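You operate a simulated robot arm through the tools that you are given. There is no shell and no other tool. Be economical: measure what you need, move in short steps, check, and stop when the job is done.

You are at the controls of a simulated robot arm. One attempt, no reset.

Task
Put the apple bottle from the top of the black table on the red tray.

Only the result counts: the job must be done as asked and must still hold three seconds after the hand-in. Knocking over, shifting, dropping, spilling or breaking anything else fails it.

Robot
A 6-joint arm with a two-finger parallel gripper, fixed in place. Base frame: the origin is at the foot of the arm, x ahead of it, y to its left, z up; the work surface is at about z = 780. Lengths are in mm, angles in rad, forces in N, time in s.
With the tool pointing down near the work surface it reaches from about 240 to 640 mm from the base axis. Its first joint turns from -1.152 to 1.152 rad. Payload 2.7 kg.
Tool frame: the origin (TCP) lies between the finger pads and is the grasp point; the fingertips stand 23 mm ahead of it; z points along the fingers, y is the line along which they close. Largest opening 94 mm; finger width 38, thickness 10; the body of the gripper, 54 by 96 mm, starts 39 mm behind the TCP.
Orientation is that of the tool frame in the base frame, as [roll, pitch, yaw] about the fixed x, y, z axes, in that order (R = Rz(yaw) Ry(pitch) Rx(roll)). With the fingers straight down and closing along the base's y, the tool's x points along the base's -x, its y along +y and its z along -z.

Tools
- The arm moves only by the tool apply_moves. Its argument "steps" is a list of rows, each a list of 7 numbers: the turn, a rotation vector about the tool's x, y, z in rad, then the shift along the tool's x, y, z in cm, then the closure, from 0 (fully open) to 1 (shut). In form: [[ax, ay, az, tx, ty, tz, grip], ...]. A call has 1 to 10 rows; each row shifts and turns the commanded pose from where the row before left it, along the tool's axes as they then stand. A row lasts 0.2 s, in which the tool goes at most 50 mm and 0.15 rad; a call with a longer step from one row to the next is refused whole, and so is a gripper value outside its range. A pose out of reach is approached as far as the arm can. The call stops where the force on the tool passes 40 N (or 10 N more than at its start, if that is more) or the arm is blocked; 0.2 s more then pass. The fingers move at their own pace (about 45 mm/s each) and stop on an object; they squeeze with about 37 N. The grip force told is the motor's: it shows also when the fingers shut on nothing. Time passes only in rows, and 0.2 s behind the last, so rows that do not move let the fingers close. The reply holds the time, the measured pose of the TCP, the force on the tool along the base axes, the opening and the grip force, in the units named above and with some noise.
- Cameras (640 x 400 px; columns grow to the right, rows downward): "scene" is fixed at [60.6, -423.2, 1397.8]; the picture's right is [0.86, -0.50, 0.00], its down [-0.31, -0.54, -0.78] and it looks along [0.39, 0.67, -0.63] (base axes); focal length 332 px, centre (320, 200). "wrist" rides on the gripper at [86, 16, -74] in the tool frame; the picture's right is [-0.18, 0.98, 0.00], its down [-0.58, -0.11, -0.81] and it looks along [-0.79, -0.15, 0.59] (tool axes); focal length 243 px, centre (320, 200). There is no depth. A picture from a camera that has moved, and an enlarged one, comes with that camera's place and axes in the base frame and with its lens.
- grab_frame(camera): a new picture of that camera. It takes no simulated time.
- inspect(camera, box): a new picture of the part [left, top, right, bottom] of that camera's present view, enlarged. It takes no simulated time.
- finish_job(): hands the job in; it is judged then, once.

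Work in short steps. Places have to be worked out from the pictures, the camera data and where the tool is seen: move nearer, look again, correct. Check each grasp and each placing, and mend what went wrong. You have 90 turns and 46 pictures in all, those below and enlarged ones among them. Open the gripper and draw the arm clear of the work before you hand the job in, unless the task says otherwise; then end with one line.

The tools are called after "Call:" by a JSON object that holds its "method" and its "body". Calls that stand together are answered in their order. apply_moves: Moves the arm, as the interface text tells. Its arguments: {"type":"object","properties":{"steps":{"type":"array"}},"required":["steps"]} The other tools are called the same way: grab_frame (camera) takes a picture; inspect (camera, box) takes an enlarged picture of a part of a camera's view; finish_job () hands the job in.

At the start:

```text
t: 0.0
position: [479.6, 95.6, 1132.1]
tool_rot: [-3.141, 0.0, 3.141]
wrist_force: [0.3, 0.4, 0.2]
opening: 93.8
grip_force: 0.1
```

scene: 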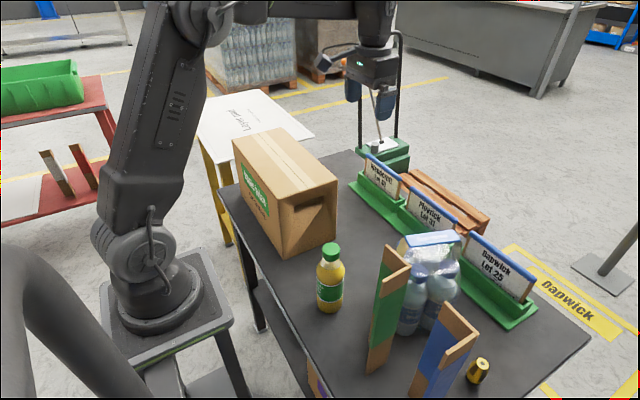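
wrist: 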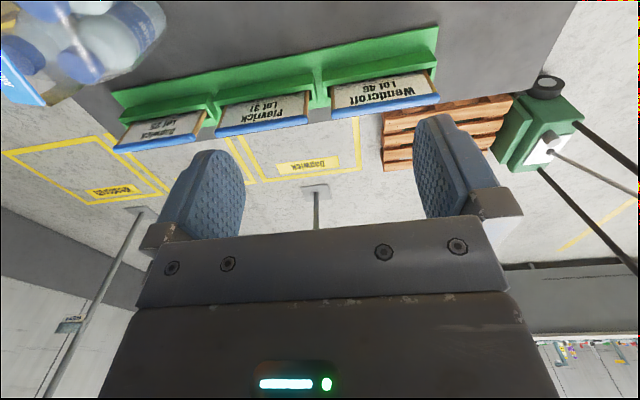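

The juice bottle with the green cap stands on the black table, but I can't see a red tray clearly yet. I'll enlarge parts of the scene to find it.

Call:
{"method": "inspect", "body": {"camera": "scene", "box": [220, 140, 620, 400]}}

Call:
{"method": "inspect", "body": {"camera": "scene", "box": [0, 30, 240, 400]}}

```text
1.54 times, centred on (420, 270) of scene
camera zoom: at [60.6, -423.2, 1397.8], right [0.86, -0.5, 0.0], down [-0.31, -0.54, -0.78], along [0.39, 0.67, -0.63], focal length 511 px, centre (166, 92)
```

zoom: 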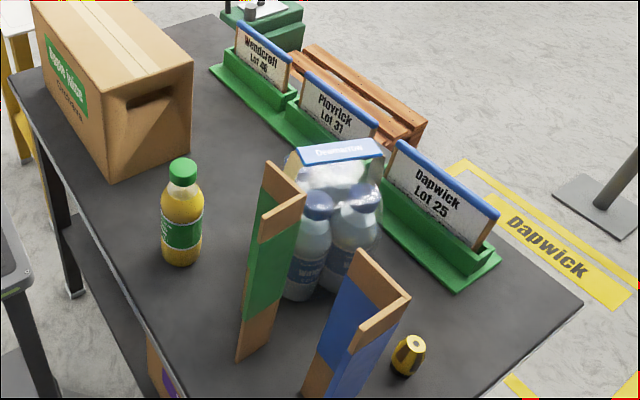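

```text
1.08 times, centred on (120, 215) of scene
camera zoom: at [60.6, -423.2, 1397.8], right [0.86, -0.5, 0.0], down [-0.31, -0.54, -0.78], along [0.39, 0.67, -0.63], focal length 359 px, centre (536, 184)
```

zoom: 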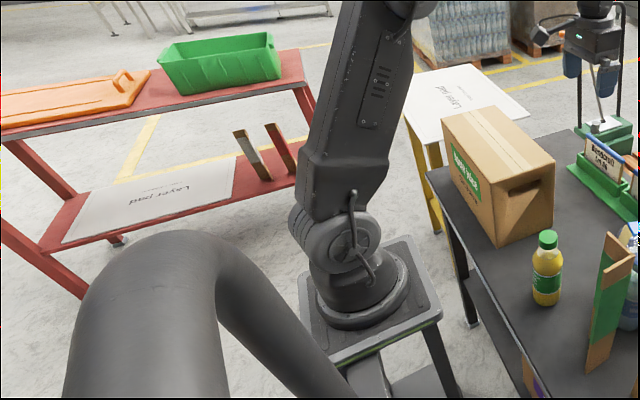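

The red tray isn't in the scene view, so it may be hidden on the -y end of the table or behind the box. The bottle is at about (285, -75) and stands about 170 mm tall. I'll turn the tool at height so the wrist camera faces -y.

Call:
{"method": "apply_moves", "body": {"steps": [[0, 0, 0.15, 1, 0, 0, 0], [0, 0, 0.15, 1, 0, 0, 0], [0, 0, 0.15, 1, 0, 0, 0], [0, 0, 0.15, 1, 0, 0, 0], [0, 0, 0.15, 0, 0, 0, 0], [0, 0, 0.15, 0, 0, 0, 0], [0, 0, 0.15, 0, 0, 0, 0], [0, 0, 0.15, 0, 0, 0, 0]]}}

Call:
{"method": "grab_frame", "body": {"camera": "wrist"}}

```text
t: 1.8
position: [440.5, 104.0, 1133.0]
tool_rot: [-3.141, 0.0, 1.939]
wrist_force: [-0.1, -0.4, -0.4]
opening: 93.9
grip_force: 0.1
```

```text
41 pictures are left
camera wrist: at [424.2, 189.9, 1206.1], right [0.98, 0.18, 0.0], down [0.11, -0.58, 0.81], along [0.15, -0.79, -0.59], focal length 243 px, centre (320, 200)
```

wrist: 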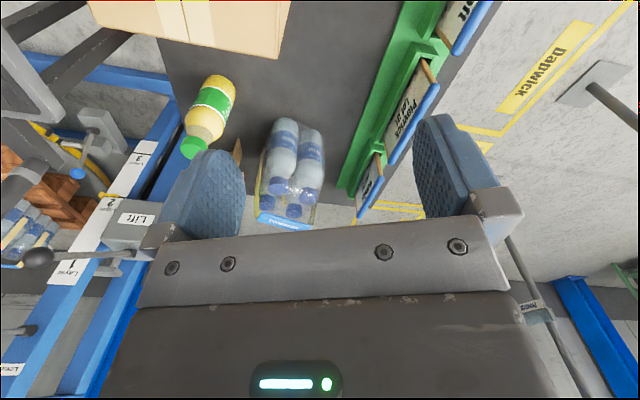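

The gripper hides the -y end of the table. I'll move further in -y at height and look again.

Call:
{"method": "apply_moves", "body": {"steps": [[0, 0, 0, -4.5, 0, 0, 0], [0, 0, 0, -4.5, 0, 0, 0], [0, 0, 0, -4.5, 0, 0, 0], [0, 0, 0, -4.5, 0, 0, 0], [0, 0, 0, -4.5, 0, 0, 0]]}}

Call:
{"method": "grab_frame", "body": {"camera": "wrist"}}

```text
t: 3.0
position: [522.9, -104.7, 1132.3]
tool_rot: [3.141, 0.001, 1.942]
wrist_force: [1.0, 0.6, -0.3]
opening: 94.2
grip_force: 0.1
```

```text
40 pictures are left
camera wrist: at [506.1, -19.9, 1206.3], right [0.98, 0.19, 0.0], down [0.11, -0.58, 0.81], along [0.15, -0.79, -0.59], focal length 243 px, centre (320, 200)
```

wrist: 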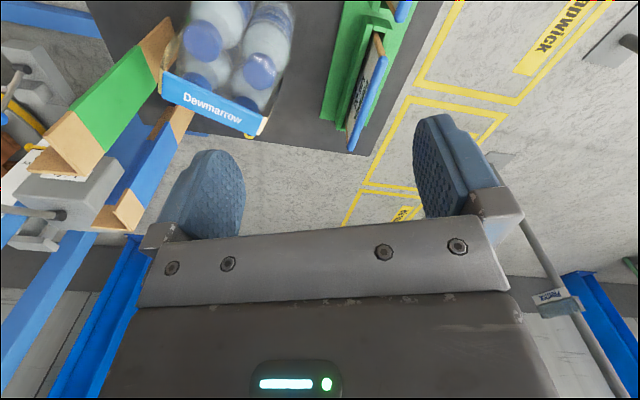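

The -y end of the table holds a bottle pack and dividers but no red tray. Next I'll turn back and look toward +y, past the box.

Call:
{"method": "apply_moves", "body": {"steps": [[0, 0, -0.15, 3, 0, 0, 0], [0, 0, -0.15, 3, 0, 0, 0], [0, 0, -0.15, 3, 0, 0, 0], [0, 0, -0.15, 3, 0, 0, 0], [0, 0, -0.15, 3, 0, 0, 0], [0, 0, -0.15, 0, 0, 0, 0], [0, 0, -0.15, 0, 0, 0, 0], [0, 0, -0.15, 0, 0, 0, 0], [0, 0, -0.15, 0, 0, 0, 0], [0, 0, -0.15, 0, 0, 0, 0]]}}

Call:
{"method": "apply_moves", "body": {"steps": [[0, 0, -0.15, 0, 0, 0, 0], [0, 0, -0.15, 0, 0, 0, 0], [0, 0, -0.15, 0, 0, 0, 0], [0, 0, -0.15, 0, 0, 0, 0], [0, 0, -0.15, 0, 0, 0, 0], [0, 0, -0.15, 0, 0, 0, 0], [0, 0, -0.15, 0, 0, 0, 0]]}}

Call:
{"method": "grab_frame", "body": {"camera": "wrist"}}

```text
t: 5.2
position: [430.8, 8.5, 1131.7]
tool_rot: [3.141, 0.0, -2.839]
wrist_force: [-0.4, 0.1, -0.4]
opening: 94.1
grip_force: 0.0
```

```text
t: 6.8
position: [431.3, 9.1, 1132.7]
tool_rot: [-3.141, -0.002, -1.789]
wrist_force: [0.3, -0.4, 0.4]
opening: 94.0
grip_force: 0.0
```

```text
39 pictures are left
camera wrist: at [396.3, -72.6, 1206.3], right [-0.92, 0.39, 0.0], down [0.23, 0.54, 0.81], along [0.32, 0.74, -0.59], focal length 243 px, centre (320, 200)
```

wrist: 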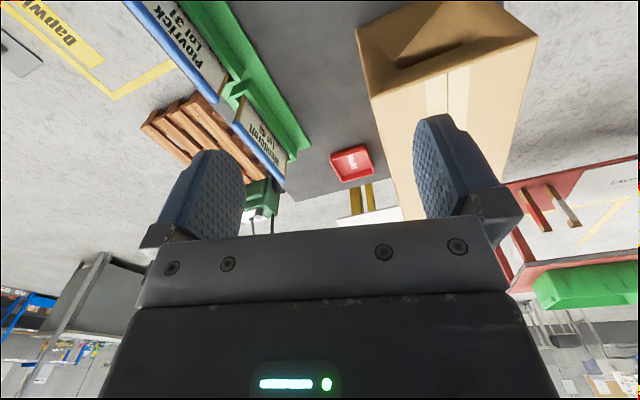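

The red tray sits behind the box, at about (493, 346). I'll move nearer for a better view.

Call:
{"method": "apply_moves", "body": {"steps": [[0, 0, 0, -4.5, 0, 0, 0], [0, 0, 0, -4.5, 0, 0, 0], [0, 0, 0, -4.5, 0, 0, 0], [0, 0, 0, -4.5, 0, 0, 0]]}}

Call:
{"method": "grab_frame", "body": {"camera": "wrist"}}

```text
t: 7.8
position: [471.6, 186.1, 1133.6]
tool_rot: [3.141, 0.001, -1.794]
wrist_force: [-0.4, 0.8, -0.2]
opening: 94.0
grip_force: 0.1
```

```text
38 pictures are left
camera wrist: at [436.1, 104.8, 1207.3], right [-0.92, 0.4, 0.0], down [0.23, 0.54, 0.81], along [0.32, 0.74, -0.59], focal length 243 px, centre (320, 200)
```

wrist: 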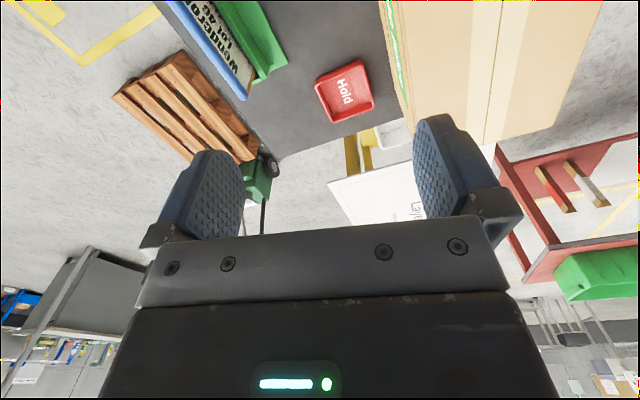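

Call:
{"method": "inspect", "body": {"camera": "wrist", "box": [220, 0, 460, 150]}}

```text
2.67 times, centred on (340, 75) of wrist
camera zoom: at [436.1, 104.8, 1207.3], right [-0.92, 0.4, 0.0], down [0.23, 0.54, 0.81], along [0.32, 0.74, -0.59], focal length 647 px, centre (267, 533)
```

zoom: 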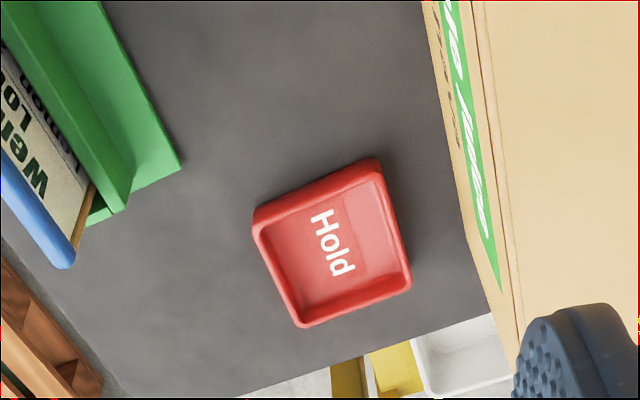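

The tray is about 85×90 mm and axis-aligned, centred near (490, 343). The box's +x face is at about x = 404. Now I'll go above the bottle at height and look.

Call:
{"method": "apply_moves", "body": {"steps": [[0, 0, 0, 3.7, 1.55, 0, 0], [0, 0, 0, 3.7, 1.55, 0, 0], [0, 0, 0, 3.7, 1.55, 0, 0], [0, 0, 0, 3.7, 1.55, 0, 0], [0, 0, 0, 3.7, 1.55, 0, 0], [0, 0, 0, 3.7, 1.55, 0, 0], [0, 0, 0, 3.7, 1.55, 0, 0], [0, 0, 0, 3.7, 1.55, 0, 0], [0, 0, 0.15, 0, 0, 0, 0], [0, 0, 0.15, 0, 0, 0, 0]]}}

Call:
{"method": "apply_moves", "body": {"steps": [[0, 0, 0.15, 0, 0, 1, 0], [0, 0, 0.15, 0, 0, 1, 0], [0, 0, 0.15, 0, 0, 1, 0], [0, 0, 0.056, 0, 0, 1, 0]]}}

Call:
{"method": "grab_frame", "body": {"camera": "wrist"}}

Call:
{"method": "grab_frame", "body": {"camera": "scene"}}

```text
t: 10.0
position: [284.0, -78.2, 1132.4]
tool_rot: [-3.141, -0.001, -2.095]
wrist_force: [0.5, -0.2, 0.0]
opening: 93.8
grip_force: 0.1
```

```text
t: 11.0
position: [284.4, -76.3, 1091.8]
tool_rot: [3.141, 0.0, -2.598]
wrist_force: [-0.5, -0.5, -1.3]
opening: 94.1
grip_force: 0.1
```

```text
36 pictures are left
camera wrist: at [201.9, -107.8, 1165.8], right [-0.35, 0.94, 0.0], down [0.55, 0.21, 0.81], along [0.76, 0.28, -0.59], focal length 243 px, centre (320, 200)
```

wrist: 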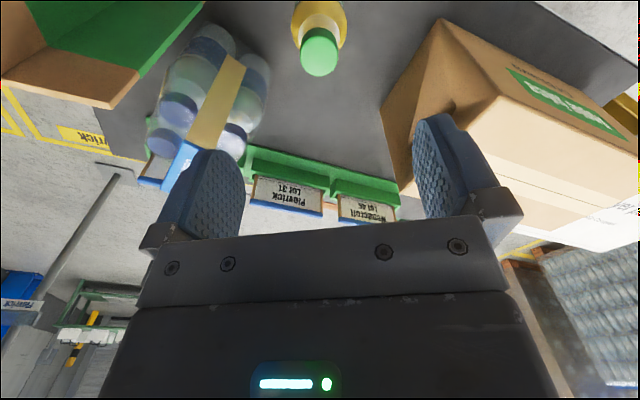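

```text
35 pictures are left
```

scene: 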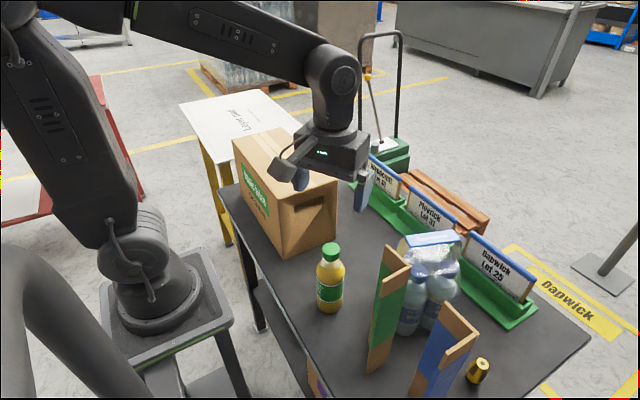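

Triangulating from both cameras puts the cap top at about (288, -76, 953). I'll shift 3–4 mm and lower to just above the cap to check the alignment.

Call:
{"method": "apply_moves", "body": {"steps": [[0, 0, 0, -0.33, -0.14, 2, 0], [0, 0, 0, 0, 0, 2.5, 0], [0, 0, 0, 0, 0, 2.5, 0], [0, 0, 0, 0, 0, 1.6, 0]]}}

Call:
{"method": "grab_frame", "body": {"camera": "wrist"}}

Call:
{"method": "inspect", "body": {"camera": "scene", "box": [260, 140, 420, 320]}}

```text
t: 12.0
position: [287.0, -76.3, 1005.6]
tool_rot: [3.141, 0.002, -2.599]
wrist_force: [0.2, 0.3, 0.4]
opening: 94.2
grip_force: 0.1
```

```text
34 pictures are left
camera wrist: at [205.3, -107.7, 1080.0], right [-0.35, 0.94, 0.0], down [0.55, 0.21, 0.81], along [0.76, 0.28, -0.59], focal length 243 px, centre (320, 200)
```

wrist: 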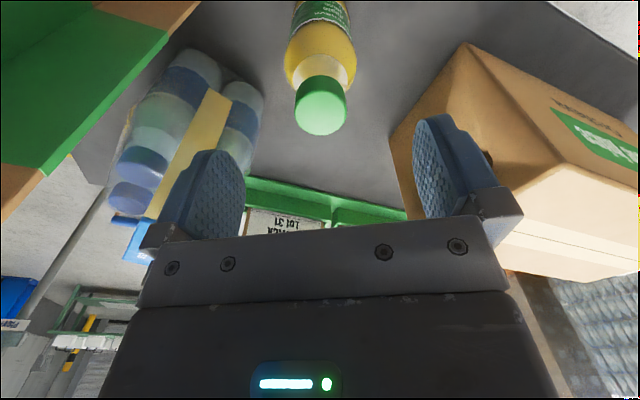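

```text
2.22 times, centred on (340, 230) of scene
camera zoom: at [60.6, -423.2, 1397.8], right [0.86, -0.5, 0.0], down [-0.31, -0.54, -0.78], along [0.39, 0.67, -0.63], focal length 738 px, centre (276, 133)
```

zoom: 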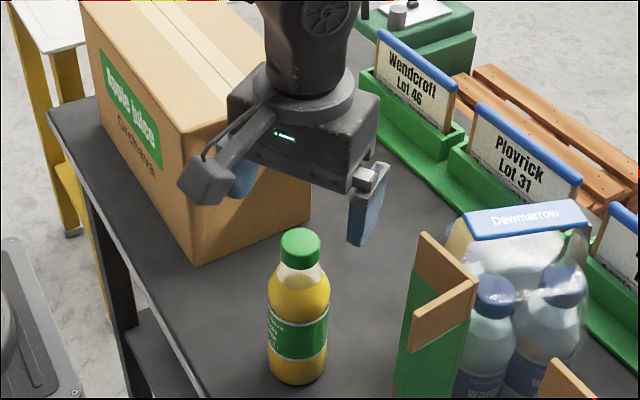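

The cap is centred between the fingers. I'll lower to z≈943 so the pads cover the cap, then close.

Call:
{"method": "apply_moves", "body": {"steps": [[0, 0, 0, 0, 0, 2.5, 0], [0, 0, 0, 0, 0, 2.0, 0], [0, 0, 0, 0, 0, 1.75, 0]]}}

Call:
{"method": "grab_frame", "body": {"camera": "wrist"}}

Call:
{"method": "inspect", "body": {"camera": "scene", "box": [260, 140, 420, 320]}}

```text
t: 12.8
position: [286.8, -75.6, 943.6]
tool_rot: [3.141, 0.001, -2.597]
wrist_force: [0.3, 1.5, 0.2]
opening: 94.2
grip_force: 0.0
```

```text
32 pictures are left
camera wrist: at [204.8, -107.7, 1017.0], right [-0.35, 0.94, 0.0], down [0.55, 0.21, 0.81], along [0.76, 0.28, -0.59], focal length 243 px, centre (320, 200)
```

wrist: 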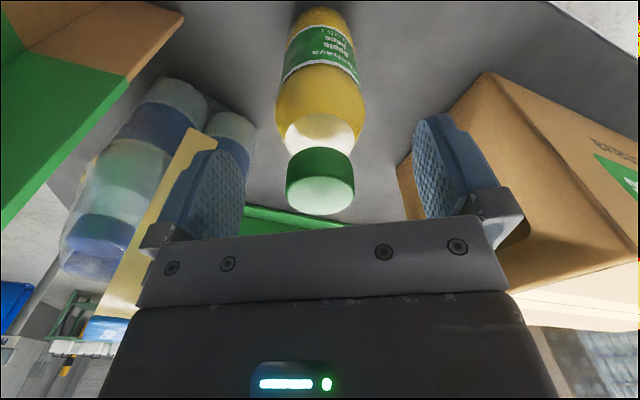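

```text
2.22 times, centred on (340, 230) of scene
camera zoom: at [60.6, -423.2, 1397.8], right [0.86, -0.5, 0.0], down [-0.31, -0.54, -0.78], along [0.39, 0.67, -0.63], focal length 738 px, centre (276, 133)
```

zoom: 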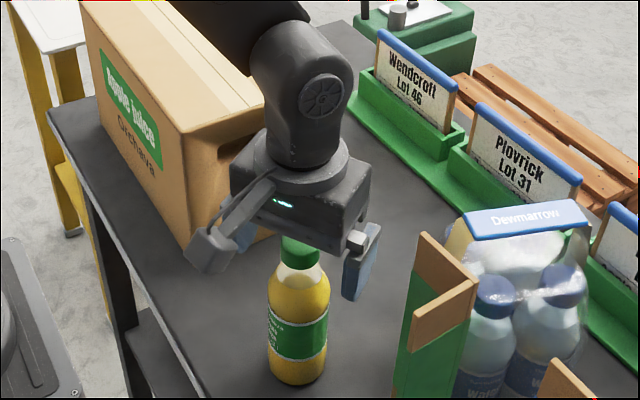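

The cap sits centrally between the pads, and the label reads "Apple juice". Closing the gripper.

Call:
{"method": "apply_moves", "body": {"steps": [[0, 0, 0, 0, 0, 0, 1], [0, 0, 0, 0, 0, 0, 1], [0, 0, 0, 0, 0, 0, 1], [0, 0, 0, 0, 0, 0, 1], [0, 0, 0, 0, 0, 0, 1], [0, 0, 0, 0, 0, 0, 1], [0, 0, 0, 0, 0, 0, 1]]}}

Call:
{"method": "grab_frame", "body": {"camera": "wrist"}}

```text
t: 14.4
position: [288.1, -75.6, 943.3]
tool_rot: [3.141, -0.002, -2.597]
wrist_force: [0.3, 0.7, -0.3]
opening: 43.8
grip_force: 37.4
```

```text
30 pictures are left
camera wrist: at [204.9, -107.7, 1017.3], right [-0.35, 0.94, 0.0], down [0.55, 0.21, 0.81], along [0.76, 0.28, -0.59], focal length 243 px, centre (320, 200)
```

wrist: 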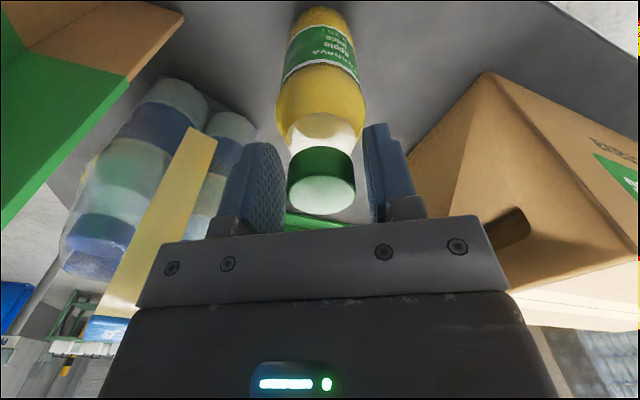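

It stopped at 43.8 mm, but the cap looks about 32 mm wide, so the fingertips are probably resting on the sloped shoulder. I'll open, raise 10 mm and re-grip on the cap alone.

Call:
{"method": "apply_moves", "body": {"steps": [[0, 0, 0, 0, 0, 0, 0.3], [0, 0, 0, 0, 0, 0, 0.3], [0, 0, 0, 0, 0, -1.0, 0.3], [0, 0, 0, 0, 0, 0, 1], [0, 0, 0, 0, 0, 0, 1], [0, 0, 0, 0, 0, 0, 1], [0, 0, 0, 0, 0, 0, 1], [0, 0, 0, 0, 0, 0, 1]]}}

Call:
{"method": "grab_frame", "body": {"camera": "wrist"}}

```text
t: 16.2
position: [287.7, -76.3, 954.2]
tool_rot: [3.141, 0.0, -2.597]
wrist_force: [0.3, -0.2, 2.2]
opening: 39.6
grip_force: 37.3
```

```text
29 pictures are left
camera wrist: at [205.3, -107.5, 1027.5], right [-0.35, 0.94, 0.0], down [0.55, 0.21, 0.81], along [0.76, 0.28, -0.59], focal length 243 px, centre (320, 200)
```

wrist: 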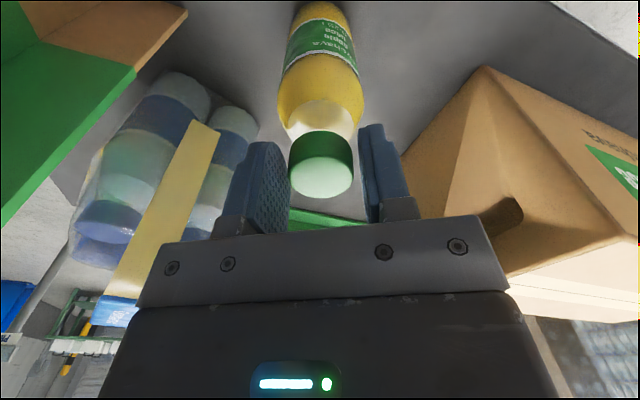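

The opening is now 39.6 mm with 37 N grip. I'll do a 20 mm test lift and look.

Call:
{"method": "apply_moves", "body": {"steps": [[0, 0, 0, 0, 0, -0.5, 1], [0, 0, 0, 0, 0, -0.5, 1], [0, 0, 0, 0, 0, -1, 1], [0, 0, 0, 0, 0, 0, 1]]}}

Call:
{"method": "grab_frame", "body": {"camera": "wrist"}}

Call:
{"method": "inspect", "body": {"camera": "scene", "box": [260, 140, 420, 320]}}

```text
t: 17.2
position: [287.9, -76.2, 974.6]
tool_rot: [-3.141, 0.001, -2.597]
wrist_force: [0.1, -0.4, -2.3]
opening: 39.4
grip_force: 37.7
```

```text
28 pictures are left
camera wrist: at [205.1, -107.7, 1047.6], right [-0.35, 0.94, 0.0], down [0.55, 0.21, 0.81], along [0.75, 0.28, -0.59], focal length 243 px, centre (320, 200)
```

wrist: 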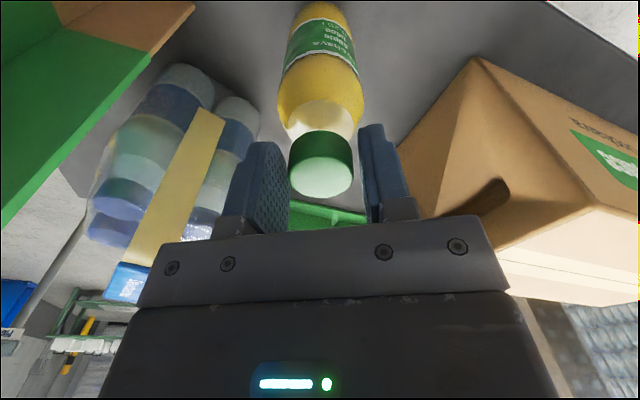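

```text
2.22 times, centred on (340, 230) of scene
camera zoom: at [60.6, -423.2, 1397.8], right [0.86, -0.5, 0.0], down [-0.31, -0.54, -0.78], along [0.39, 0.67, -0.63], focal length 738 px, centre (276, 133)
```

zoom: 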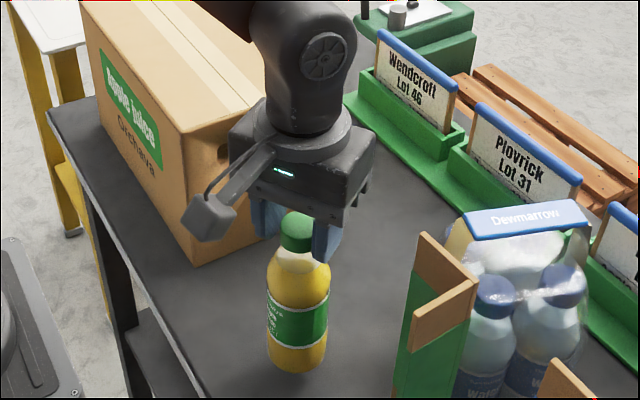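

The bottle came up cleanly and hangs plumb. The TCP is about 174 mm above its base. I'll lift to about 1150, then go diagonally to (490, 40), clear of the box.

Call:
{"method": "apply_moves", "body": {"steps": [[0, 0, 0, 0, 0, -2, 1], [0, 0, 0, 0, 0, -3.1, 1], [0, 0, 0, 0, 0, -3.1, 1], [0, 0, 0, 0, 0, -3.1, 1], [0, 0, 0, 0, 0, -3.1, 1], [0, 0, 0, 0, 0, -3.1, 1]]}}

Call:
{"method": "apply_moves", "body": {"steps": [[0, 0, 0, -2.33, -0.05, 0, 1], [0, 0, 0, -2.33, -0.05, 0, 1], [0, 0, 0, -2.33, -0.05, 0, 1], [0, 0, 0, -2.33, -0.05, 0, 1], [0, 0, 0, -2.33, -0.05, 0, 1], [0, 0, 0, -2.33, -0.05, 0, 1], [0, 0, 0, -2.33, -0.05, 0, 1], [0, 0, 0, -2.33, -0.05, 0, 1], [0, 0, 0, -2.33, -0.05, 0, 1], [0, 0, 0, -2.33, -0.05, 0, 1]]}}

Call:
{"method": "apply_moves", "body": {"steps": [[0, 0, -0.1, 0, 0, 0, 1], [0, 0, -0.1, 0, 0, 0, 1], [0, 0, -0.1, 0, 0, 0, 1], [0, 0, -0.1, 0, 0, 0, 1], [0, 0, -0.1, 0, 0, 0, 1], [0, 0, -0.1, 0, 0, 0, 1], [0, 0, -0.1, 0, 0, 0, 1], [0, 0, -0.1, 0, 0, 0, 1], [0, 0, -0.1, 0, 0, 0, 1], [0, 0, -0.126, 0, 0, 0, 1]]}}

Call:
{"method": "grab_frame", "body": {"camera": "wrist"}}

```text
t: 18.6
position: [288.9, -76.1, 1149.1]
tool_rot: [-3.141, -0.002, -2.601]
wrist_force: [-0.2, -0.1, -2.9]
opening: 39.3
grip_force: 37.3
```

```text
t: 20.8
position: [489.8, 39.4, 1148.9]
tool_rot: [3.14, -0.001, -2.598]
wrist_force: [-0.3, 0.7, -2.6]
opening: 39.3
grip_force: 36.5
```

```text
t: 23.0
position: [490.3, 40.5, 1148.3]
tool_rot: [3.14, 0.0, -1.569]
wrist_force: [-0.7, -0.3, -1.9]
opening: 39.5
grip_force: 37.3
```

```text
26 pictures are left
camera wrist: at [473.5, -47.1, 1222.6], right [-0.98, 0.18, 0.0], down [0.11, 0.58, 0.81], along [0.15, 0.79, -0.59], focal length 243 px, centre (320, 200)
```

wrist: 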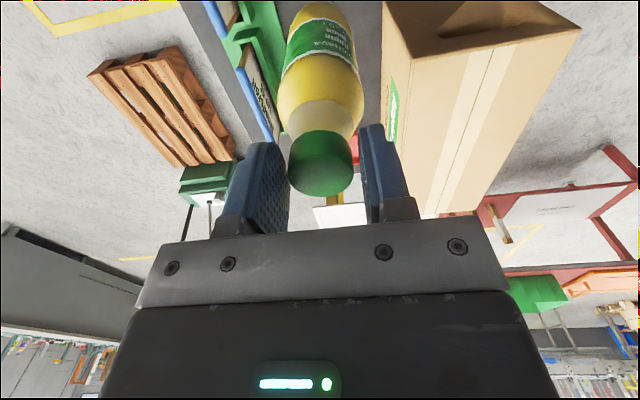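

Still held firmly. I'll move 200 mm along +y and check the tray from there.

Call:
{"method": "apply_moves", "body": {"steps": [[0, 0, 0, -2.5, 0, 0, 1], [0, 0, 0, -2.5, 0, 0, 1], [0, 0, 0, -2.5, 0, 0, 1], [0, 0, 0, -2.5, 0, 0, 1], [0, 0, 0, -2.5, 0, 0, 1], [0, 0, 0, -2.5, 0, 0, 1], [0, 0, 0, -2.5, 0, 0, 1], [0, 0, 0, -2.5, 0, 0, 1]]}}

Call:
{"method": "grab_frame", "body": {"camera": "wrist"}}

Call:
{"method": "grab_frame", "body": {"camera": "scene"}}

```text
t: 24.8
position: [490.7, 240.8, 1149.7]
tool_rot: [-3.141, -0.001, -1.572]
wrist_force: [-0.3, -0.2, -2.9]
opening: 39.6
grip_force: 37.5
```

```text
25 pictures are left
camera wrist: at [473.9, 153.3, 1222.6], right [-0.98, 0.18, 0.0], down [0.11, 0.58, 0.81], along [0.15, 0.79, -0.59], focal length 243 px, centre (320, 200)
```

wrist: 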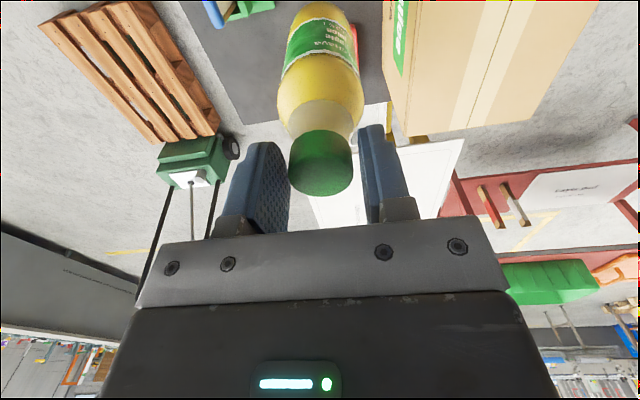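

```text
24 pictures are left
```

scene: 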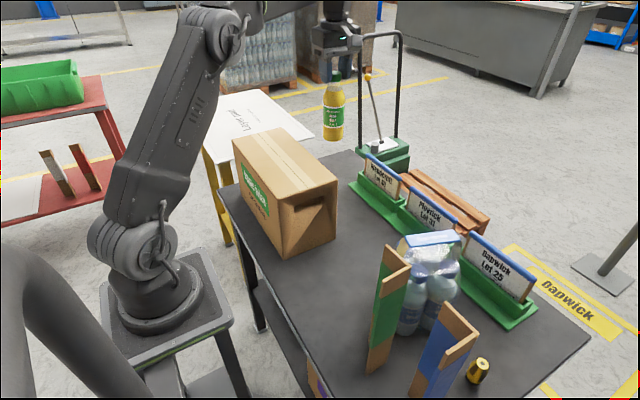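

The bottle hides the tray from here. I'll move over the tray estimate and lower partway, where the tray rim should show around the bottle's base.

Call:
{"method": "apply_moves", "body": {"steps": [[0, 0, 0, -2.5, 0, 0, 1], [0, 0, 0, -2.5, 0, 0, 1], [0, 0, 0, -2.5, 0, 0, 1], [0, 0, 0, -2.7, 0, 0, 1], [0, 0, 0, 0, 0, 2.5, 1], [0, 0, 0, 0, 0, 2.5, 1], [0, 0, 0, 0, 0, 2.5, 1], [0, 0, 0, 0, 0, 2.5, 1]]}}

Call:
{"method": "grab_frame", "body": {"camera": "wrist"}}

Call:
{"method": "grab_frame", "body": {"camera": "scene"}}

```text
t: 26.6
position: [480.6, 334.7, 1043.3]
tool_rot: [-3.14, 0.0, -1.573]
wrist_force: [0.6, -0.9, -3.6]
opening: 39.4
grip_force: 37.1
out of reach, approached as far as the arm can: row 4
```

```text
23 pictures are left
camera wrist: at [464.0, 247.0, 1116.9], right [-0.98, 0.19, 0.0], down [0.11, 0.58, 0.81], along [0.15, 0.79, -0.59], focal length 243 px, centre (320, 200)
```

wrist: 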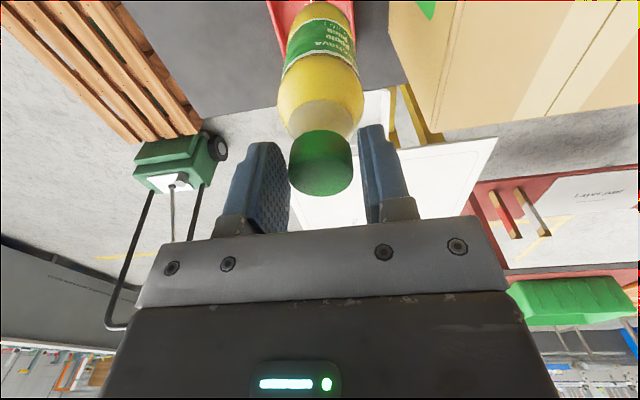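

```text
22 pictures are left
```

scene: 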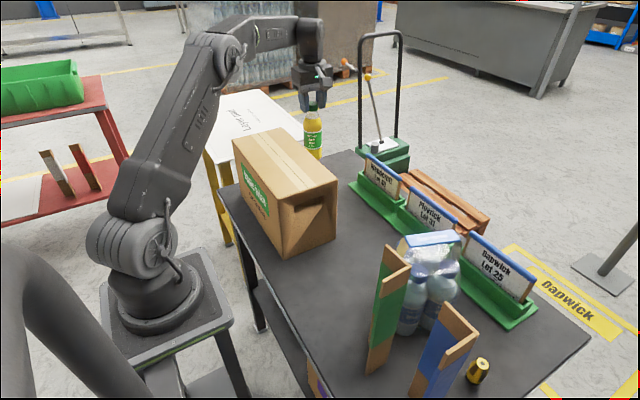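

The reach was limited at height, so I'm at (481, 335). I'll lower 30 mm more, correct toward (490, 343), and look.

Call:
{"method": "apply_moves", "body": {"steps": [[0, 0, 0, 0, 0, 1.5, 1], [0, 0, 0, 0, 0, 1.5, 1], [0, 0, 0, -0.4, -0.45, 0, 1], [0, 0, 0, -0.43, -0.49, 0, 1]]}}

Call:
{"method": "inspect", "body": {"camera": "wrist", "box": [220, 0, 420, 125]}}

```text
t: 27.6
position: [491.2, 341.2, 1012.5]
tool_rot: [3.141, 0.0, -1.573]
wrist_force: [0.3, 0.2, -3.8]
opening: 39.3
grip_force: 36.8
```

```text
3.20 times, centred on (320, 62) of wrist
camera zoom: at [474.1, 255.4, 1086.8], right [-0.98, 0.19, 0.0], down [0.11, 0.58, 0.81], along [0.15, 0.79, -0.59], focal length 776 px, centre (320, 640)
```

zoom: 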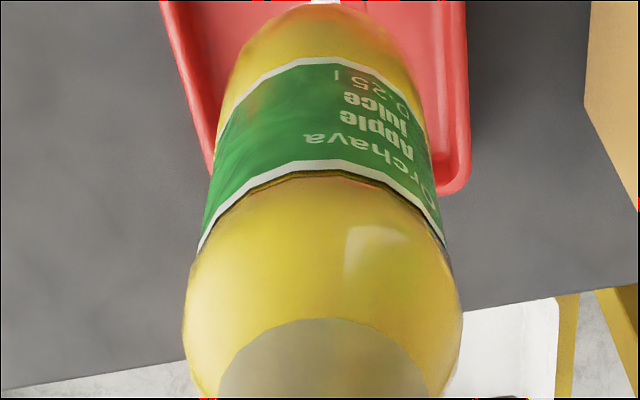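

The rim seen now confirms the tray centre at about (490.5, 343). The bottle axis is about 2 mm to the -x side, so I'll nudge slightly and lower to just above the tray floor.

Call:
{"method": "apply_moves", "body": {"steps": [[0, 0, 0, -0.15, -0.1, 1, 1], [0, 0, 0, 0, 0, 1, 1], [0, 0, 0, 0, 0, 1, 1], [0, 0, 0, 0, 0, 1, 1], [0, 0, 0, 0, 0, 0.3, 1], [0, 0, 0, 0, 0, 0, 1]]}}

Call:
{"method": "inspect", "body": {"camera": "wrist", "box": [220, 0, 420, 125]}}

Call:
{"method": "inspect", "body": {"camera": "scene", "box": [220, 40, 420, 165]}}

```text
t: 29.0
position: [491.3, 343.6, 969.7]
tool_rot: [3.141, -0.001, -1.572]
wrist_force: [-1.1, -0.3, -2.5]
opening: 39.2
grip_force: 37.0
```

```text
3.20 times, centred on (320, 62) of wrist
camera zoom: at [474.6, 257.2, 1044.0], right [-0.98, 0.19, 0.0], down [0.11, 0.58, 0.81], along [0.15, 0.79, -0.59], focal length 776 px, centre (320, 640)
```

zoom: 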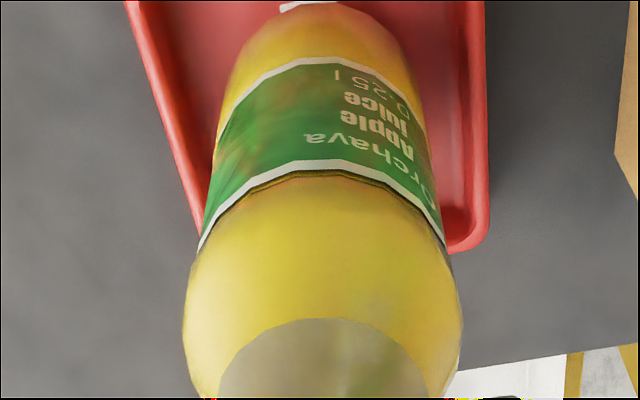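

```text
3.20 times, centred on (320, 102) of scene
camera zoom: at [60.6, -423.2, 1397.8], right [0.86, -0.5, 0.0], down [-0.31, -0.54, -0.78], along [0.39, 0.67, -0.63], focal length 1064 px, centre (320, 512)
```

zoom: 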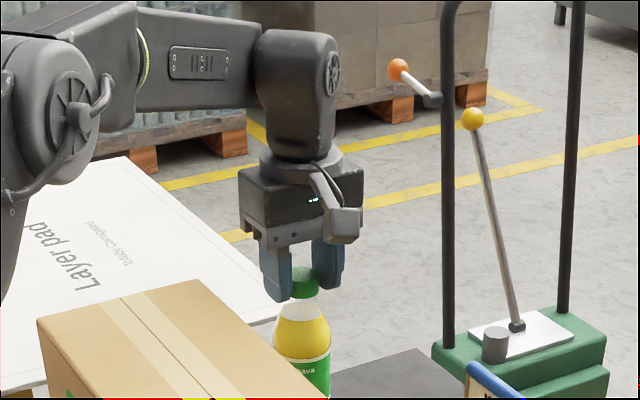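

The bottle is centred within the tray outline in both directions. I'll lower in small steps until I see contact.

Call:
{"method": "apply_moves", "body": {"steps": [[0, 0, 0, 0, 0, 0.3, 1], [0, 0, 0, 0, 0, 0.3, 1], [0, 0, 0, 0, 0, 0, 1]]}}

Call:
{"method": "apply_moves", "body": {"steps": [[0, 0, 0, 0, 0, 0.2, 1], [0, 0, 0, 0, 0, 0, 1]]}}

```text
t: 29.8
position: [492.1, 344.4, 965.0]
tool_rot: [-3.142, 0.002, -1.571]
wrist_force: [-0.1, 1.2, -2.7]
opening: 39.0
grip_force: 37.1
```

```text
t: 30.4
position: [491.4, 344.8, 962.5]
tool_rot: [-3.141, -0.001, -1.572]
wrist_force: [0.2, -0.5, -3.6]
opening: 39.3
grip_force: 37.2
```

No contact yet at 962.5, so I'll continue in small steps.

Call:
{"method": "apply_moves", "body": {"steps": [[0, 0, 0, 0, 0, 0.2, 1], [0, 0, 0, 0, 0, 0, 1]]}}

Call:
{"method": "apply_moves", "body": {"steps": [[0, 0, 0, 0, 0, 0.15, 1], [0, 0, 0, 0, 0, 0, 1]]}}

```text
t: 31.0
position: [491.2, 345.0, 961.3]
tool_rot: [-3.141, 0.001, -1.574]
wrist_force: [-0.7, -0.3, -2.4]
opening: 39.2
grip_force: 36.7
```

```text
t: 31.6
position: [491.7, 344.6, 959.0]
tool_rot: [-3.141, 0.001, -1.572]
wrist_force: [-2.2, -0.4, 3.9]
opening: 39.2
grip_force: 37.2
```

The force rose to +3.9 N at z≈959, which matches the base resting on the tray floor. I'll open the gripper in place and check.

Call:
{"method": "apply_moves", "body": {"steps": [[0, 0, 0, 0, 0, 0, 0.5], [0, 0, 0, 0, 0, 0, 0.4], [0, 0, 0, 0, 0, 0, 0.2], [0, 0, 0, 0, 0, 0, 0.1], [0, 0, 0, 0, 0, 0, 0.1]]}}

Call:
{"method": "grab_frame", "body": {"camera": "wrist"}}

```text
t: 32.8
position: [490.4, 344.8, 957.9]
tool_rot: [3.142, 0.0, -1.572]
wrist_force: [-0.7, -0.9, 0.7]
opening: 84.7
grip_force: 0.1
```

```text
18 pictures are left
camera wrist: at [475.0, 256.9, 1032.7], right [-0.98, 0.19, 0.0], down [0.11, 0.58, 0.81], along [0.15, 0.79, -0.59], focal length 243 px, centre (320, 200)
```

wrist: 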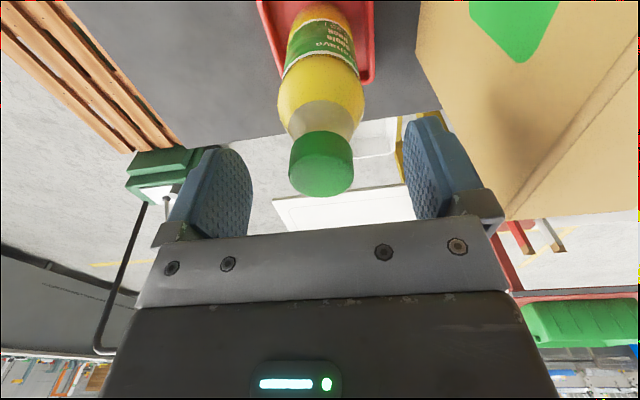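

The bottle stands upright in the tray, free of the fingers. I'll rise straight up and then back away in -y.

Call:
{"method": "apply_moves", "body": {"steps": [[0, 0, 0, 0, 0, -1, 0], [0, 0, 0, 0, 0, -2, 0], [0, 0, 0, 0, 0, -2.5, 0], [0, 0, 0, 0, 0, -2.5, 0], [0, 0, 0, 2, 0, -2, 0], [0, 0, 0, 3, 0, -2, 0], [0, 0, 0, 4, 0, -2, 0], [0, 0, 0, 4, 0, -1, 0], [0, 0, 0, 4, 0, 0, 0], [0, 0, 0, 4, 0, 0, 0]]}}

Call:
{"method": "grab_frame", "body": {"camera": "wrist"}}

Call:
{"method": "grab_frame", "body": {"camera": "scene"}}

```text
t: 35.0
position: [492.1, 133.6, 1107.2]
tool_rot: [3.141, -0.001, -1.572]
wrist_force: [0.6, 0.2, 0.1]
opening: 93.9
grip_force: 0.0
```

```text
17 pictures are left
camera wrist: at [475.1, 46.1, 1181.6], right [-0.98, 0.18, 0.0], down [0.11, 0.58, 0.81], along [0.15, 0.79, -0.59], focal length 243 px, centre (320, 200)
```

wrist: 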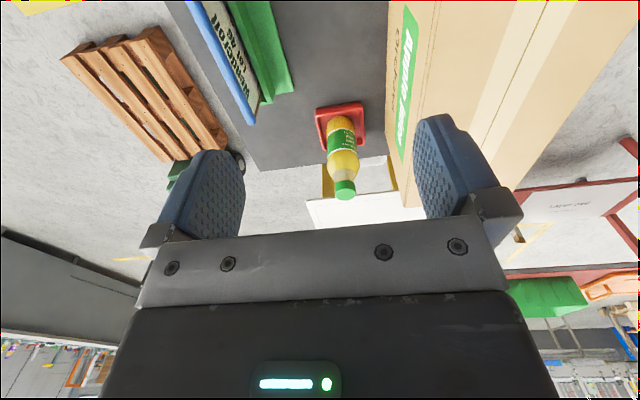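

```text
16 pictures are left
```

scene: 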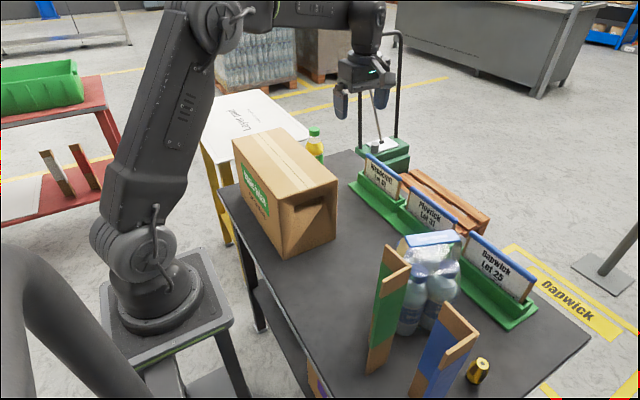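

Call:
{"method": "inspect", "body": {"camera": "wrist", "box": [260, 80, 420, 210]}}

```text
3.08 times, centred on (340, 145) of wrist
camera zoom: at [475.1, 46.1, 1181.6], right [-0.98, 0.18, 0.0], down [0.11, 0.58, 0.81], along [0.15, 0.79, -0.59], focal length 746 px, centre (258, 369)
```

zoom: 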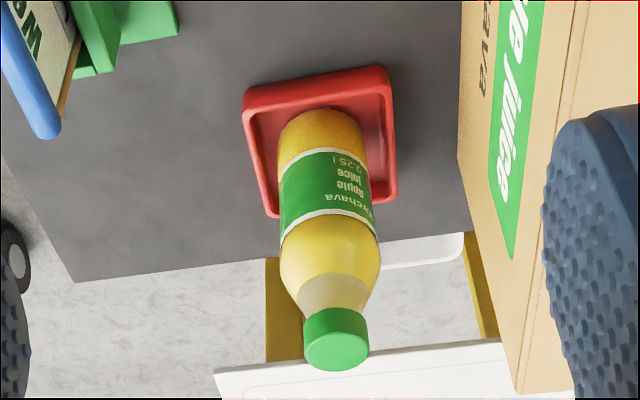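

The bottle stands upright inside the red tray, nothing else has moved, and the arm is clear with the gripper open. Handing in.

Call:
{"method": "finish_job", "body": {}}

```text
The job is handed in.
```

The apple juice bottle is standing upright on the red tray, the arm is clear with the gripper open, and the last pictures show nothing else disturbed.
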